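You operate a simulated robot arm through the tools that you are given. There is no shell and no other tool. Be economical: measure what you need, move in short steps, check, and stop when the job is done.

You run a simulated robot arm. Do the job below in one go: nothing can be reset, and whatever is moved stays where it is left.

## Task
Put one of the rolls from the free end of the desk on top of the white pad there.

Only the result counts: the job must be done as asked and must still hold three seconds after the hand-in. Knocking over, shifting, dropping, spilling or breaking anything else fails it.

## Robot
A 6-joint arm with a two-finger parallel gripper, fixed in place. Base frame: the origin is at the foot of the arm, x ahead of it, y to its left, z up; the work surface is at about z = 0. Units: m, rad, N and s.
With the tool pointing down near the work surface it reaches from about 0.12 to 0.5 m from the base axis. Its first joint turns from -1.257 to 1.257 rad. Payload 0.65 kg.
Tool frame: the origin (TCP) lies between the finger pads and is the grasp point; the fingertips stand 0.025 m ahead of it; z points along the fingers, y is the line along which they close. The gripper opens to 0.076 m. The fingers are 0.018 m wide and 0.01 m thick; the gripper's body (0.036 by 0.078 m) begins 0.045 m behind the TCP.
Orientation is told as [roll, pitch, yaw] about the base's x, y, z axes, in that order, counted from this pose: with the fingers straight down and closing along the base's y, the tool's x points along the base's -x, its y along +y and its z along -z.

## Interface
- The arm moves only by the tool apply_moves. Its arguments are lists of equal length, an entry for each row: "turn": the turn, a rotation vector about the tool's x, y, z in units of 4 degrees (1.0 is 4 degrees), a list of three; "delta_pos": the shift along the tool's x, y, z in units of 25 mm (1.0 is 25 mm), a list of three; "gripper": the closure, from 0 (fully open) to 1 (shut). In form: {"turn": [[rx, ry, rz], ...], "delta_pos": [[x, y, z], ...], "gripper": [gripper, ...]}. A call has 1 to 12 rows; each row shifts and turns the commanded pose from where the row before left it, along the tool's axes as they then stand. A call with a number of a shift or a turn outside -1 to 1 is refused whole. Rows are played at 5 a second. More than 0.05 m and 0.15 rad between two rows, or a gripper value outside its range, and nothing of the call is played. Where a pose cannot be reached the arm comes as near as it can. A force on the tool above 40 N (or 10 N above the force at the start of the call, whichever is more), or a blocked arm, ends the call early, and 0.2 s more pass. The fingers move at their own pace (about 0.108 m/s each) and stop on an object; they squeeze with about 44 N. The grip force told is the motor's: it shows also when the fingers shut on nothing. Time passes only in rows, and 0.2 s behind the last, so rows that do not move let the fingers close. The reply holds the time, the measured pose of the TCP, the force on the tool along the base axes, the opening and the grip force, in the units named above and with some noise, and new pictures: "show" is both (left out), scene, wrist or none.
- Cameras (640 x 400 px; columns grow to the right, rows downward): "scene" is fixed at [0.0829, 0.2996, 0.4139]; the picture's right is [-0.52, -0.85, 0.00], its down [-0.45, 0.27, -0.85] and it looks along [0.73, -0.44, -0.52] (base axes); focal length 214 px, centre (320, 200). "wrist" rides on the gripper at [0.058, 0.011, -0.081] in the tool frame; the picture's right is [-0.18, 0.98, 0.00], its down [-0.75, -0.14, -0.64] and it looks along [-0.63, -0.12, 0.77] (tool axes); focal length 243 px, centre (320, 200). There is no depth. A picture from a camera that has moved, and an enlarged one, comes with that camera's place and axes in the base frame and with its lens. The place of the scene camera against the robot may be out by one fixed shift of up to 0.012 m in any direction.
- inspect(camera, box): a new picture of the part [left, top, right, bottom] of that camera's present view, enlarged. The clock stands still meanwhile.
- job_done(): hands the job in; it is judged then, once.

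Work in short steps. Places have to be worked out from the pictures, the camera data and where the tool is seen: move nearer, look again, correct. Check each grasp and each placing, and mend what went wrong. You have 90 turns and 170 pictures in all, those below and enlarged ones among them. Open the gripper and draw the arm clear of the work before you hand the job in, unless the task says otherwise; then end with one line.

The tools are called after "Request:" as name(argument=value, ...) on one line, values as JSON. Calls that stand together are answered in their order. apply_moves: Moves the arm, as the interface text tells. Its arguments: {"type":"object","properties":{"turn":{"type":"array","items":{"type":"array","items":{"type":"number"}}},"delta_pos":{"type":"array","items":{"type":"array","items":{"type":"number"}}},"gripper":{"type":"array","items":{"type":"number"}},"show":{"type":"string","enum":["both","scene","wrist","none"]}},"required":["turn","delta_pos","gripper"]} The other tools are called the same way: inspect (camera, box) takes an enlarged picture of a part of a camera's view; job_done () hands the job in.

At the start:

```text
time_s: 0.0
eef_pos: [0.2792, 0.1323, 0.2963]
orientation: [0.0, 0.001, 0.0]
force: [-0.6, 0.1, 0.9]
grip_width: 0.0758
finger_force: 0.1
```

scene: 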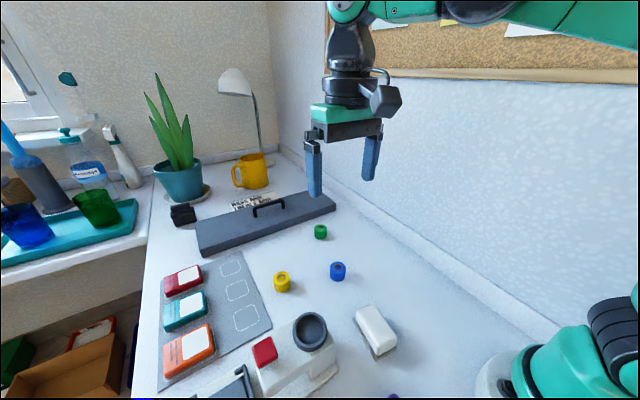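
wrist: 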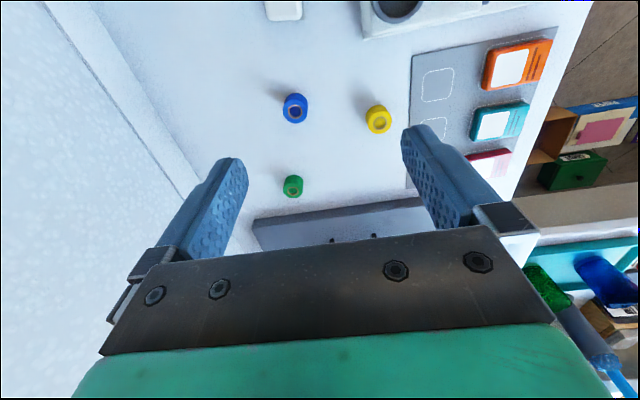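

I'll first enlarge the views to identify the rolls (small coloured cylinders) and the white pad.

Request:
inspect(camera="scene", box=[240, 210, 440, 400])

Request:
inspect(camera="wrist", box=[230, 0, 430, 200])

Request:
inspect(camera="scene", box=[140, 150, 360, 400])

```text
2.11 times, centred on (340, 305) of scene
camera zoom: at [0.0829, 0.2996, 0.4139], right [-0.52, -0.85, 0.0], down [-0.45, 0.27, -0.85], along [0.73, -0.44, -0.52], focal length 452 px, centre (278, -21)
```

zoom: 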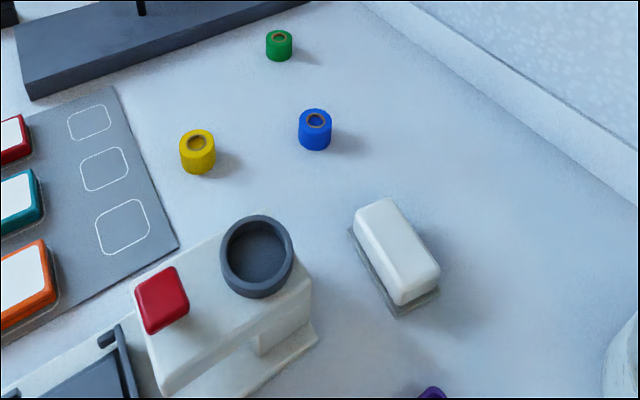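

```text
2.00 times, centred on (330, 100) of wrist
camera zoom: at [0.2212, 0.1441, 0.3777], right [0.18, 0.98, 0.0], down [0.75, -0.14, 0.64], along [0.63, -0.12, -0.77], focal length 485 px, centre (300, 400)
```

zoom: 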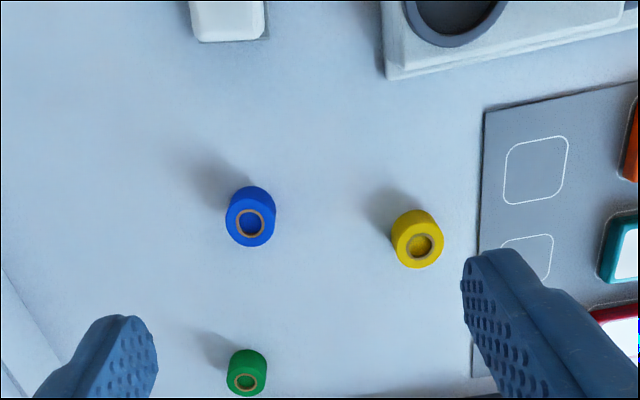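

```text
1.60 times, centred on (250, 275) of scene
camera zoom: at [0.0829, 0.2996, 0.4139], right [-0.52, -0.85, 0.0], down [-0.45, 0.27, -0.85], along [0.73, -0.44, -0.52], focal length 343 px, centre (432, 80)
```

zoom: 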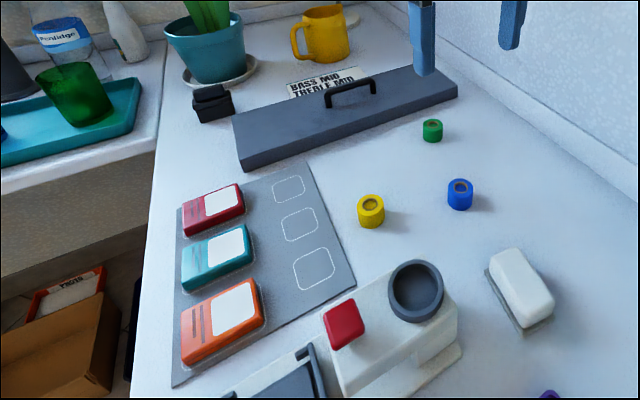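

The rolls are the blue, yellow, green and purple cylinders, and the white block is the pad. I judge the blue roll to be at about (0.34, 0.084) and the pad at about (0.195, 0.10). I'll move nearer to the blue roll and look again.

Request:
apply_moves(turn=[[0, 0, 0], [0, 0, 0], [0, 0, 0], [0, 0, 0], [0, 0, 0], [0, 0, 0]], delta_pos=[[-0.3, -0.32, 0.8], [-0.3, -0.32, 0.8], [-0.3, -0.32, 0.8], [-0.3, -0.32, 0.8], [0, -0.32, 0.8], [0, -0.32, 0.8]], gripper=[0, 0, 0, 0, 0, 0])

```text
time_s: 1.4
eef_pos: [0.3105, 0.0838, 0.1759]
orientation: [0.001, 0.001, 0.002]
force: [0.4, -0.2, 0.3]
grip_width: 0.0761
finger_force: 0.1
camera wrist: at [0.2513, 0.0959, 0.2571], right [0.18, 0.98, 0.0], down [0.75, -0.14, 0.64], along [0.63, -0.12, -0.77], focal length 243 px, centre (320, 200)
```

scene: 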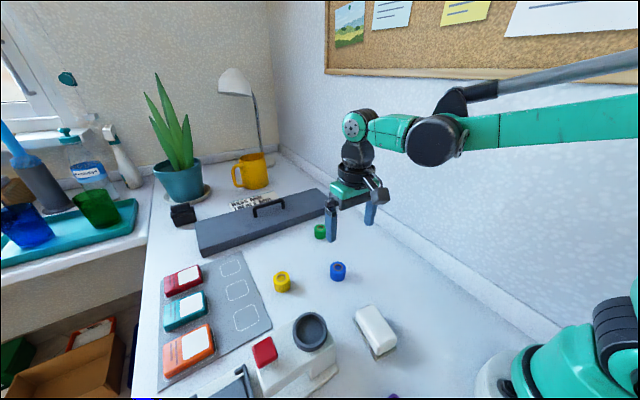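
wrist: 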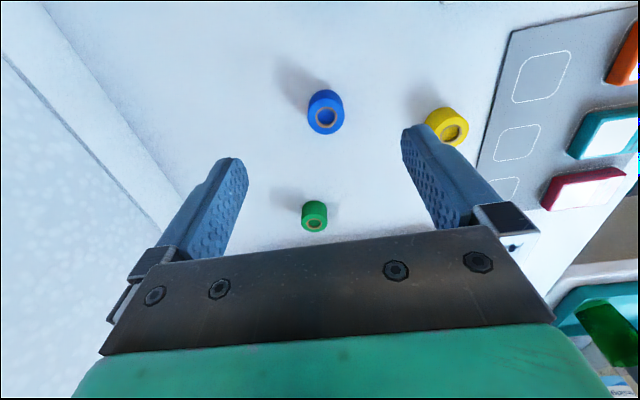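

From the closer view the blue roll's centre is about (0.340, 0.085), with a diameter of about 0.036 and a height of about 0.028. I'll move over it and go part of the way down.

Request:
apply_moves(turn=[[0, 0, 0], [0, 0, 0], [0, 0, 0], [0, 0, 0], [0, 0, 0]], delta_pos=[[-0.6, 0.05, 0], [-0.6, 0, 0.6], [0, 0, 0.9], [0, 0, 0.9], [0, 0, 0.9]], gripper=[0, 0, 0, 0, 0])

```text
time_s: 2.6
eef_pos: [0.3392, 0.0859, 0.0938]
orientation: [-0.002, -0.001, -0.001]
force: [0.6, 0.0, 0.2]
grip_width: 0.076
finger_force: 0.2
camera wrist: at [0.2808, 0.0967, 0.1743], right [0.18, 0.98, 0.0], down [0.75, -0.14, 0.64], along [0.63, -0.12, -0.77], focal length 243 px, centre (320, 200)
```

scene: 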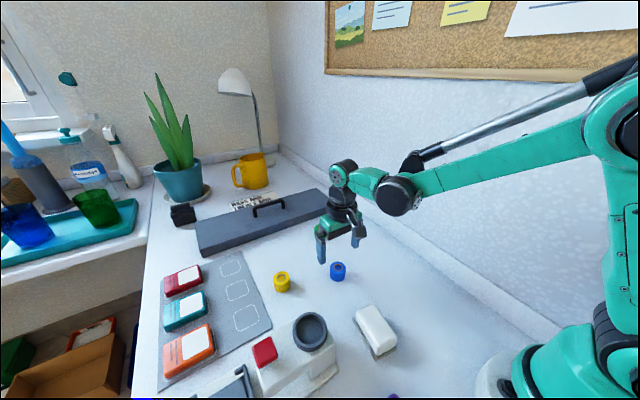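
wrist: 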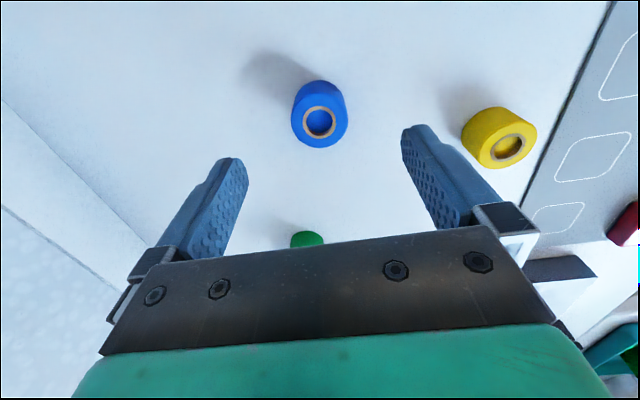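

The roll's top is centred at (0.339, 0.0855), right under the tool. I'll go down to z of about 0.029.

Request:
apply_moves(turn=[[0, 0, 0], [0, 0, 0], [0, 0, 0], [0, 0, 0], [0, 0, 0]], delta_pos=[[0, 0, 0.7], [0, 0, 0.7], [0, 0, 0.6], [0, 0, 0.56], [0, 0, 0]], gripper=[0, 0, 0, 0, 0])

```text
time_s: 3.8
eef_pos: [0.3391, 0.0868, 0.0306]
orientation: [0.001, 0.0, -0.001]
force: [0.0, 0.2, 0.1]
grip_width: 0.0762
finger_force: 0.1
camera wrist: at [0.281, 0.0976, 0.1107], right [0.18, 0.98, 0.0], down [0.75, -0.14, 0.64], along [0.63, -0.12, -0.77], focal length 243 px, centre (320, 200)
```

scene: 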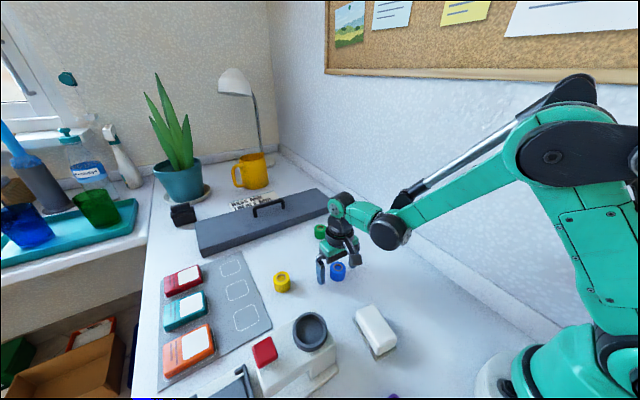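
wrist: 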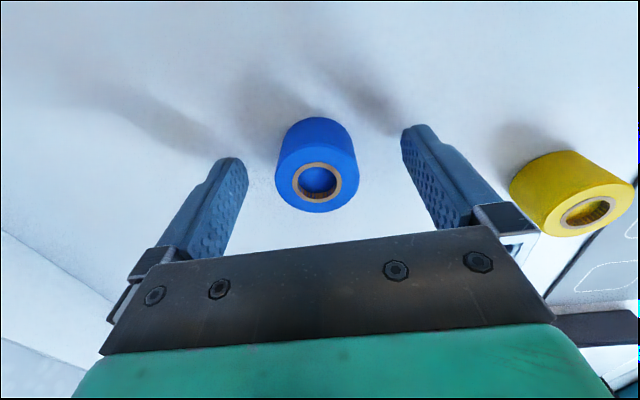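

The roll sits between the fingers, and its top centre is at about (0.338, 0.0855). I'll close the gripper and wait.

Request:
apply_moves(turn=[[0, 0, 0], [0, 0, 0], [0, 0, 0], [0, 0, 0]], delta_pos=[[0, -0.04, 0], [0, 0, 0], [0, 0, 0], [0, 0, 0]], gripper=[0.3, 1, 1, 1], show="wrist")

```text
time_s: 4.8
eef_pos: [0.3383, 0.0847, 0.0295]
orientation: [-0.001, -0.002, -0.001]
force: [-0.2, -0.8, 0.5]
grip_width: 0.0344
finger_force: 43.6
camera wrist: at [0.281, 0.0966, 0.1111], right [0.18, 0.98, 0.0], down [0.75, -0.14, 0.64], along [0.63, -0.12, -0.77], focal length 243 px, centre (320, 200)
```

wrist: 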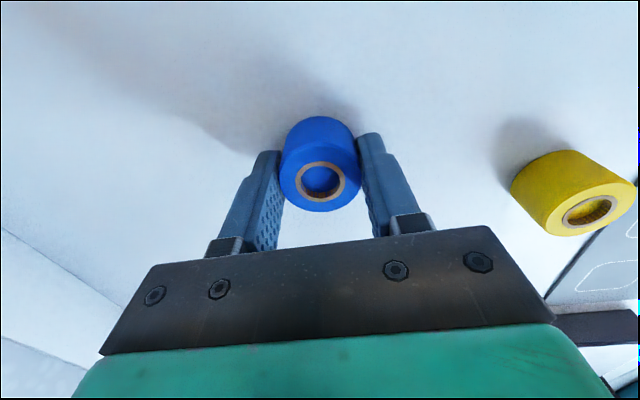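

The grip is firm on a width of 0.034. I'll lift the roll and draw back towards the pad to look at it with the wrist camera.

Request:
apply_moves(turn=[[0, 0, 0], [0, 0, 0], [0, 0, 0], [0, 0, 0], [0, 0, 0], [0, 0, 0], [0, 0, 0], [0, 0, 0], [0, 0, 0], [0, 0, 0], [0, 0, 0], [0, 0, 0]], delta_pos=[[0, 0, -0.6], [0, 0, -0.9], [0, 0, -0.9], [0, 0, -0.9], [0, 0, -0.9], [0, 0, -0.9], [0.8, 0.1, 0], [0.9, 0.1, 0], [0.9, 0.1, 0], [0.9, 0.1, 0], [0.9, 0.1, 0], [0.6, 0.1, 0]], gripper=[1, 1, 1, 1, 1, 1, 1, 1, 1, 1, 1, 1])

```text
time_s: 7.4
eef_pos: [0.2143, 0.1011, 0.1578]
orientation: [0.001, 0.002, 0.0]
force: [0.6, -0.7, 0.2]
grip_width: 0.0342
finger_force: 43.5
camera wrist: at [0.1557, 0.1116, 0.2385], right [0.18, 0.98, 0.0], down [0.75, -0.14, 0.64], along [0.63, -0.12, -0.77], focal length 243 px, centre (320, 200)
```

scene: 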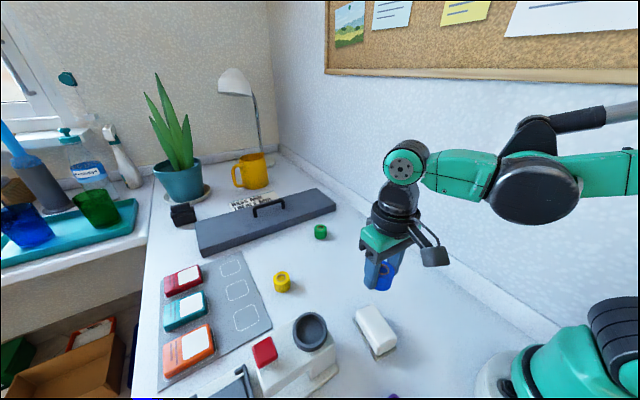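
wrist: 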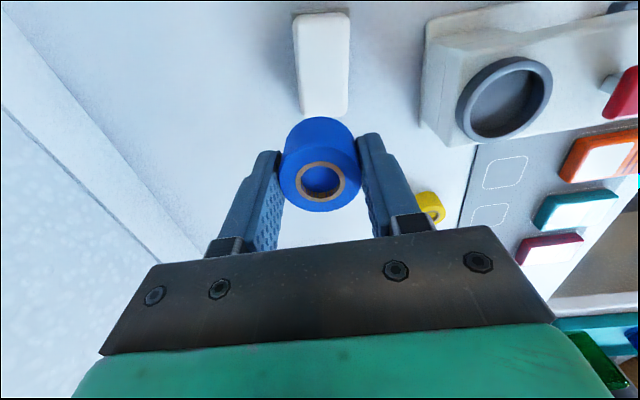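

The pad is visible just in front of the held roll. I'll enlarge both views to measure its edges and its height.

Request:
inspect(camera="wrist", box=[240, 0, 400, 130])

Request:
inspect(camera="scene", box=[325, 285, 425, 375])

```text
3.08 times, centred on (320, 65) of wrist
camera zoom: at [0.1557, 0.1116, 0.2385], right [0.18, 0.98, 0.0], down [0.75, -0.14, 0.64], along [0.63, -0.12, -0.77], focal length 746 px, centre (320, 615)
```

zoom: 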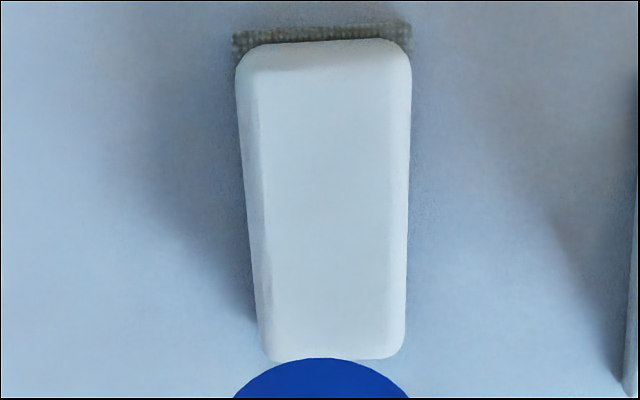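

```text
4.44 times, centred on (375, 330) of scene
camera zoom: at [0.083, 0.2996, 0.4139], right [-0.52, -0.85, 0.0], down [-0.45, 0.27, -0.85], along [0.73, -0.44, -0.52], focal length 953 px, centre (76, -378)
```

zoom: 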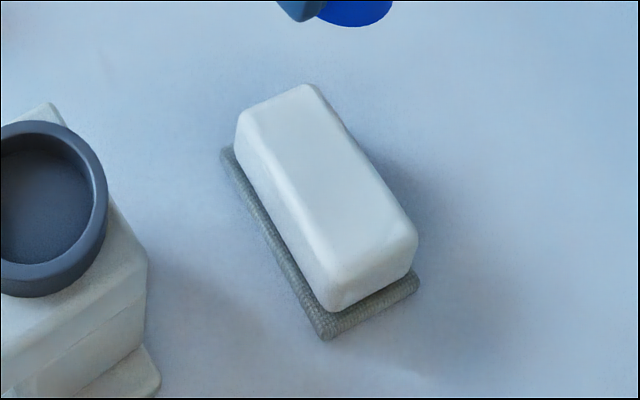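

The pad's top face is centred at about (0.200, 0.105), is about 0.065 by 0.038 in size and stands about 0.03 high. I'll move over it and go down to TCP z of about 0.08, which leaves the roll's bottom at about 0.05.

Request:
apply_moves(turn=[[0, 0, 0], [0, 0, 0], [0, 0, 0], [0, 0, 0], [0, 0, 0], [0, 0, 0]], delta_pos=[[0.57, 0.16, 0], [0, 0, 0.7], [0, 0, 0.8], [0, 0, 0.8], [0, 0, 0.8], [0, 0, 0]], gripper=[1, 1, 1, 1, 1, 1])

Request:
inspect(camera="scene", box=[325, 275, 425, 365])

```text
time_s: 8.8
eef_pos: [0.1998, 0.1036, 0.0798]
orientation: [0.0, 0.0, 0.0]
force: [-0.7, 0.0, -1.2]
grip_width: 0.0342
finger_force: 44.0
camera wrist: at [0.1419, 0.1151, 0.1609], right [0.18, 0.98, 0.0], down [0.75, -0.14, 0.64], along [0.63, -0.12, -0.77], focal length 243 px, centre (320, 200)
```

scene: 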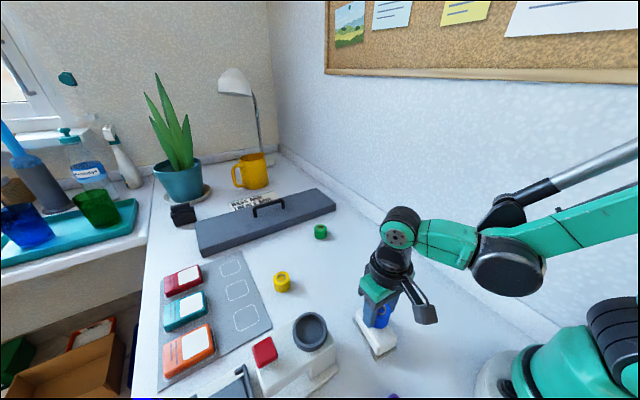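
wrist: 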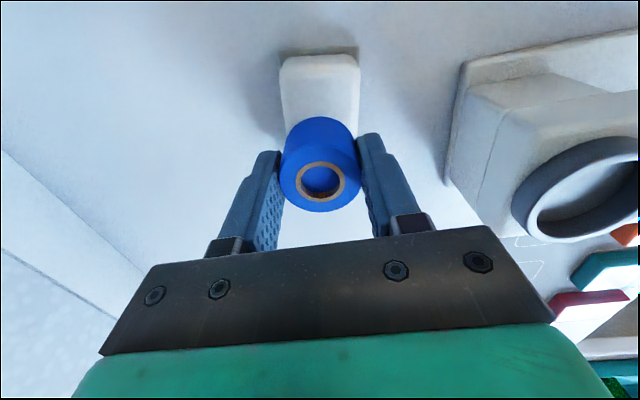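

```text
4.44 times, centred on (375, 320) of scene
camera zoom: at [0.0829, 0.2996, 0.4139], right [-0.52, -0.85, 0.0], down [-0.45, 0.27, -0.85], along [0.73, -0.44, -0.52], focal length 953 px, centre (76, -333)
```

zoom: 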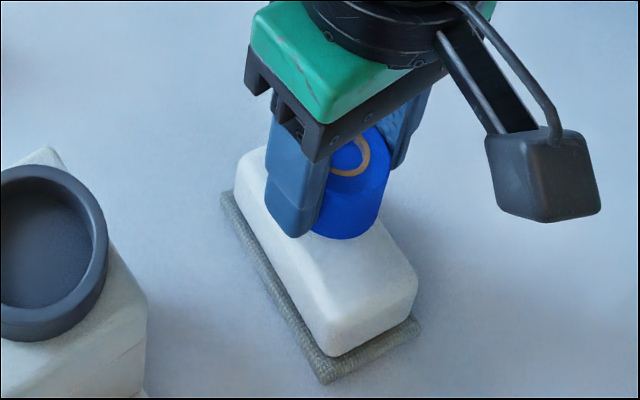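

The roll is centred over the pad. I'll go down in small steps and watch the force for contact.

Request:
apply_moves(turn=[[0, 0, 0], [0, 0, 0], [0, 0, 0], [0, 0, 0], [0, 0, 0], [0, 0, 0]], delta_pos=[[0, 0.04, 0.1], [0, 0, 0.1], [0, 0, 0.1], [0, 0, 0.1], [0, 0, 0], [0, 0, 0]], gripper=[1, 1, 1, 1, 1, 1], show="none")

Request:
inspect(camera="scene", box=[345, 295, 415, 365])

```text
time_s: 10.2
eef_pos: [0.2007, 0.1049, 0.0711]
orientation: [0.0, 0.001, 0.001]
force: [-0.3, 0.4, -1.1]
grip_width: 0.0341
finger_force: 44.4
```

```text
5.71 times, centred on (380, 330) of scene
camera zoom: at [0.0829, 0.2996, 0.4139], right [-0.52, -0.85, 0.0], down [-0.45, 0.27, -0.85], along [0.73, -0.44, -0.52], focal length 1226 px, centre (-23, -543)
```

zoom: 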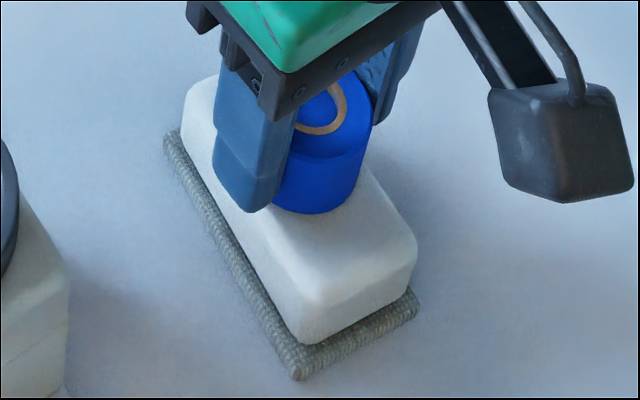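

There's no contact yet and a small gap seems to remain, so I'll keep going down gently.

Request:
apply_moves(turn=[[0, 0, 0], [0, 0, 0], [0, 0, 0], [0, 0, 0], [0, 0, 0]], delta_pos=[[0, 0, 0.05], [0, 0, 0.05], [0, 0, 0.05], [0, 0, 0], [0, 0, 0]], gripper=[1, 1, 1, 1, 1], show="none")

```text
time_s: 11.4
eef_pos: [0.2006, 0.1051, 0.0667]
orientation: [0.001, 0.0, 0.001]
force: [0.8, 0.8, 20.2]
grip_width: 0.0344
finger_force: 44.4
```

Contact: 20 N at z = 0.0667. I'll ease up a little until the force is light.

Request:
apply_moves(turn=[[0, 0, 0], [0, 0, 0]], delta_pos=[[0, 0, -0.03], [0, 0, 0]], gripper=[1, 1, 1], show="none")

```text
refused: the lists must be of equal length
```

I'll resend that with lists of equal length.

Request:
apply_moves(turn=[[0, 0, 0], [0, 0, 0]], delta_pos=[[0, 0, -0.03], [0, 0, 0]], gripper=[1, 1], show="none")

Request:
inspect(camera="scene", box=[345, 295, 415, 365])

```text
time_s: 12.0
eef_pos: [0.1991, 0.1054, 0.0676]
orientation: [0.0, 0.0, 0.0]
force: [0.0, -0.3, -0.3]
grip_width: 0.0347
finger_force: 43.5
```

```text
5.71 times, centred on (380, 330) of scene
camera zoom: at [0.0829, 0.2996, 0.4139], right [-0.52, -0.85, 0.0], down [-0.45, 0.27, -0.85], along [0.73, -0.44, -0.52], focal length 1226 px, centre (-23, -543)
```

zoom: 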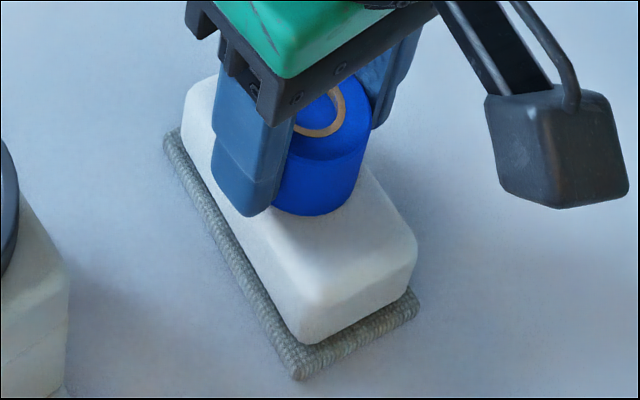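

The force is down to zero and the roll is resting on the pad or within about half a millimetre of it. I'll open the gripper slowly.

Request:
apply_moves(turn=[[0, 0, 0], [0, 0, 0], [0, 0, 0], [0, 0, 0], [0, 0, 0]], delta_pos=[[0, 0, 0], [0, 0, 0], [0, 0, 0], [0, 0, 0], [0, 0, 0]], gripper=[0.5, 0.4, 0.2, 0, 0])

```text
time_s: 13.2
eef_pos: [0.2019, 0.1047, 0.0665]
orientation: [0.001, 0.001, 0.001]
force: [-0.1, 1.1, -0.5]
grip_width: 0.0756
finger_force: 0.0
camera wrist: at [0.1424, 0.1163, 0.1482], right [0.18, 0.98, 0.0], down [0.75, -0.14, 0.64], along [0.63, -0.12, -0.77], focal length 243 px, centre (320, 200)
```

scene: 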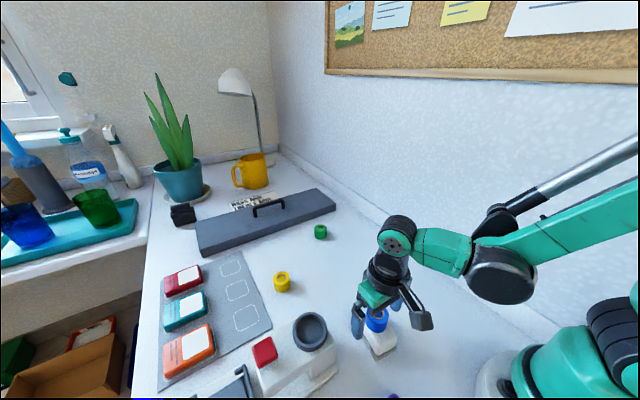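
wrist: 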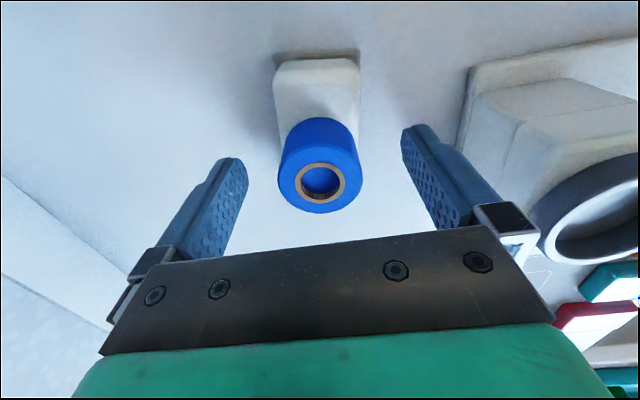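

The roll stands upright on the pad and the fingers are clear of it. I'll raise the arm straight up.

Request:
apply_moves(turn=[[0, 0, 0], [0, 0, 0], [0, 0, 0], [0, 0, 0], [0, 0, 0], [0, 0, 0], [0, 0, 0], [0, 0, 0]], delta_pos=[[0, 0, -0.5], [0, 0, -0.8], [0, 0, -0.9], [0, 0, -0.9], [0, 0, -0.9], [0, 0, -0.9], [0, 0, -0.9], [0, 0, 0]], gripper=[0, 0, 0, 0, 0, 0, 0, 0])

Request:
inspect(camera="scene", box=[335, 285, 425, 375])

```text
time_s: 15.0
eef_pos: [0.2008, 0.1051, 0.2128]
orientation: [-0.001, -0.001, 0.001]
force: [0.2, 0.2, -1.1]
grip_width: 0.0762
finger_force: 0.0
camera wrist: at [0.1418, 0.1159, 0.2936], right [0.18, 0.98, 0.0], down [0.75, -0.14, 0.64], along [0.63, -0.12, -0.77], focal length 243 px, centre (320, 200)
```

scene: 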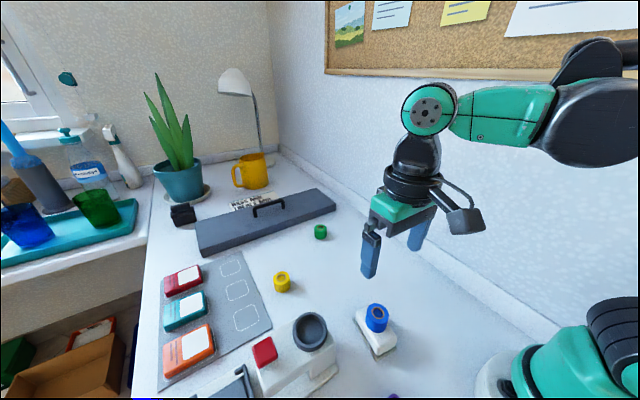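
wrist: 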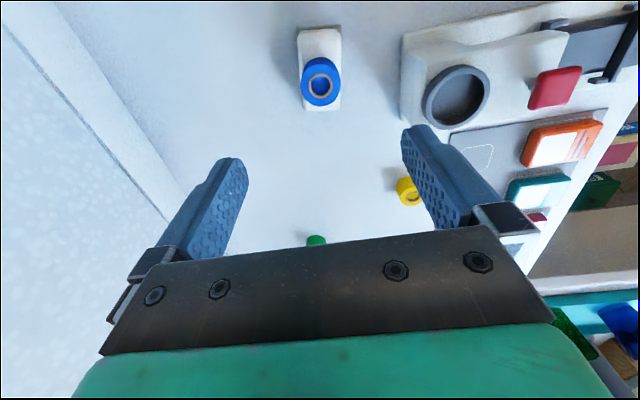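

```text
4.44 times, centred on (380, 330) of scene
camera zoom: at [0.0829, 0.2996, 0.4139], right [-0.52, -0.85, 0.0], down [-0.45, 0.27, -0.85], along [0.73, -0.44, -0.52], focal length 953 px, centre (53, -378)
```

zoom: 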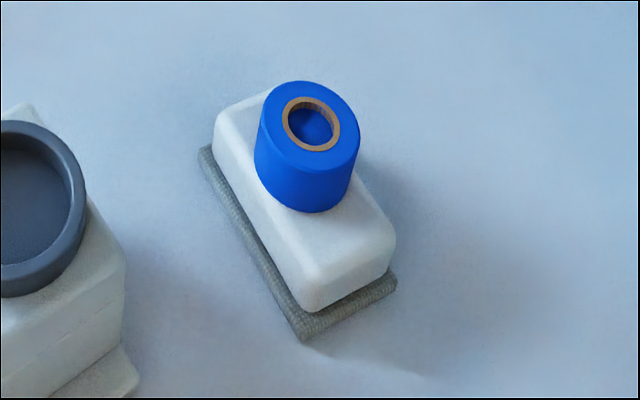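

The blue roll stands upright near the middle of the pad, the pad hasn't moved and the arm is clear, so I'm handing the job in.

Request:
job_done()

```text
The job is handed in.
```

The blue roll is standing upright on top of the white pad, the gripper is open and the arm is clear; nothing else was seen to move.
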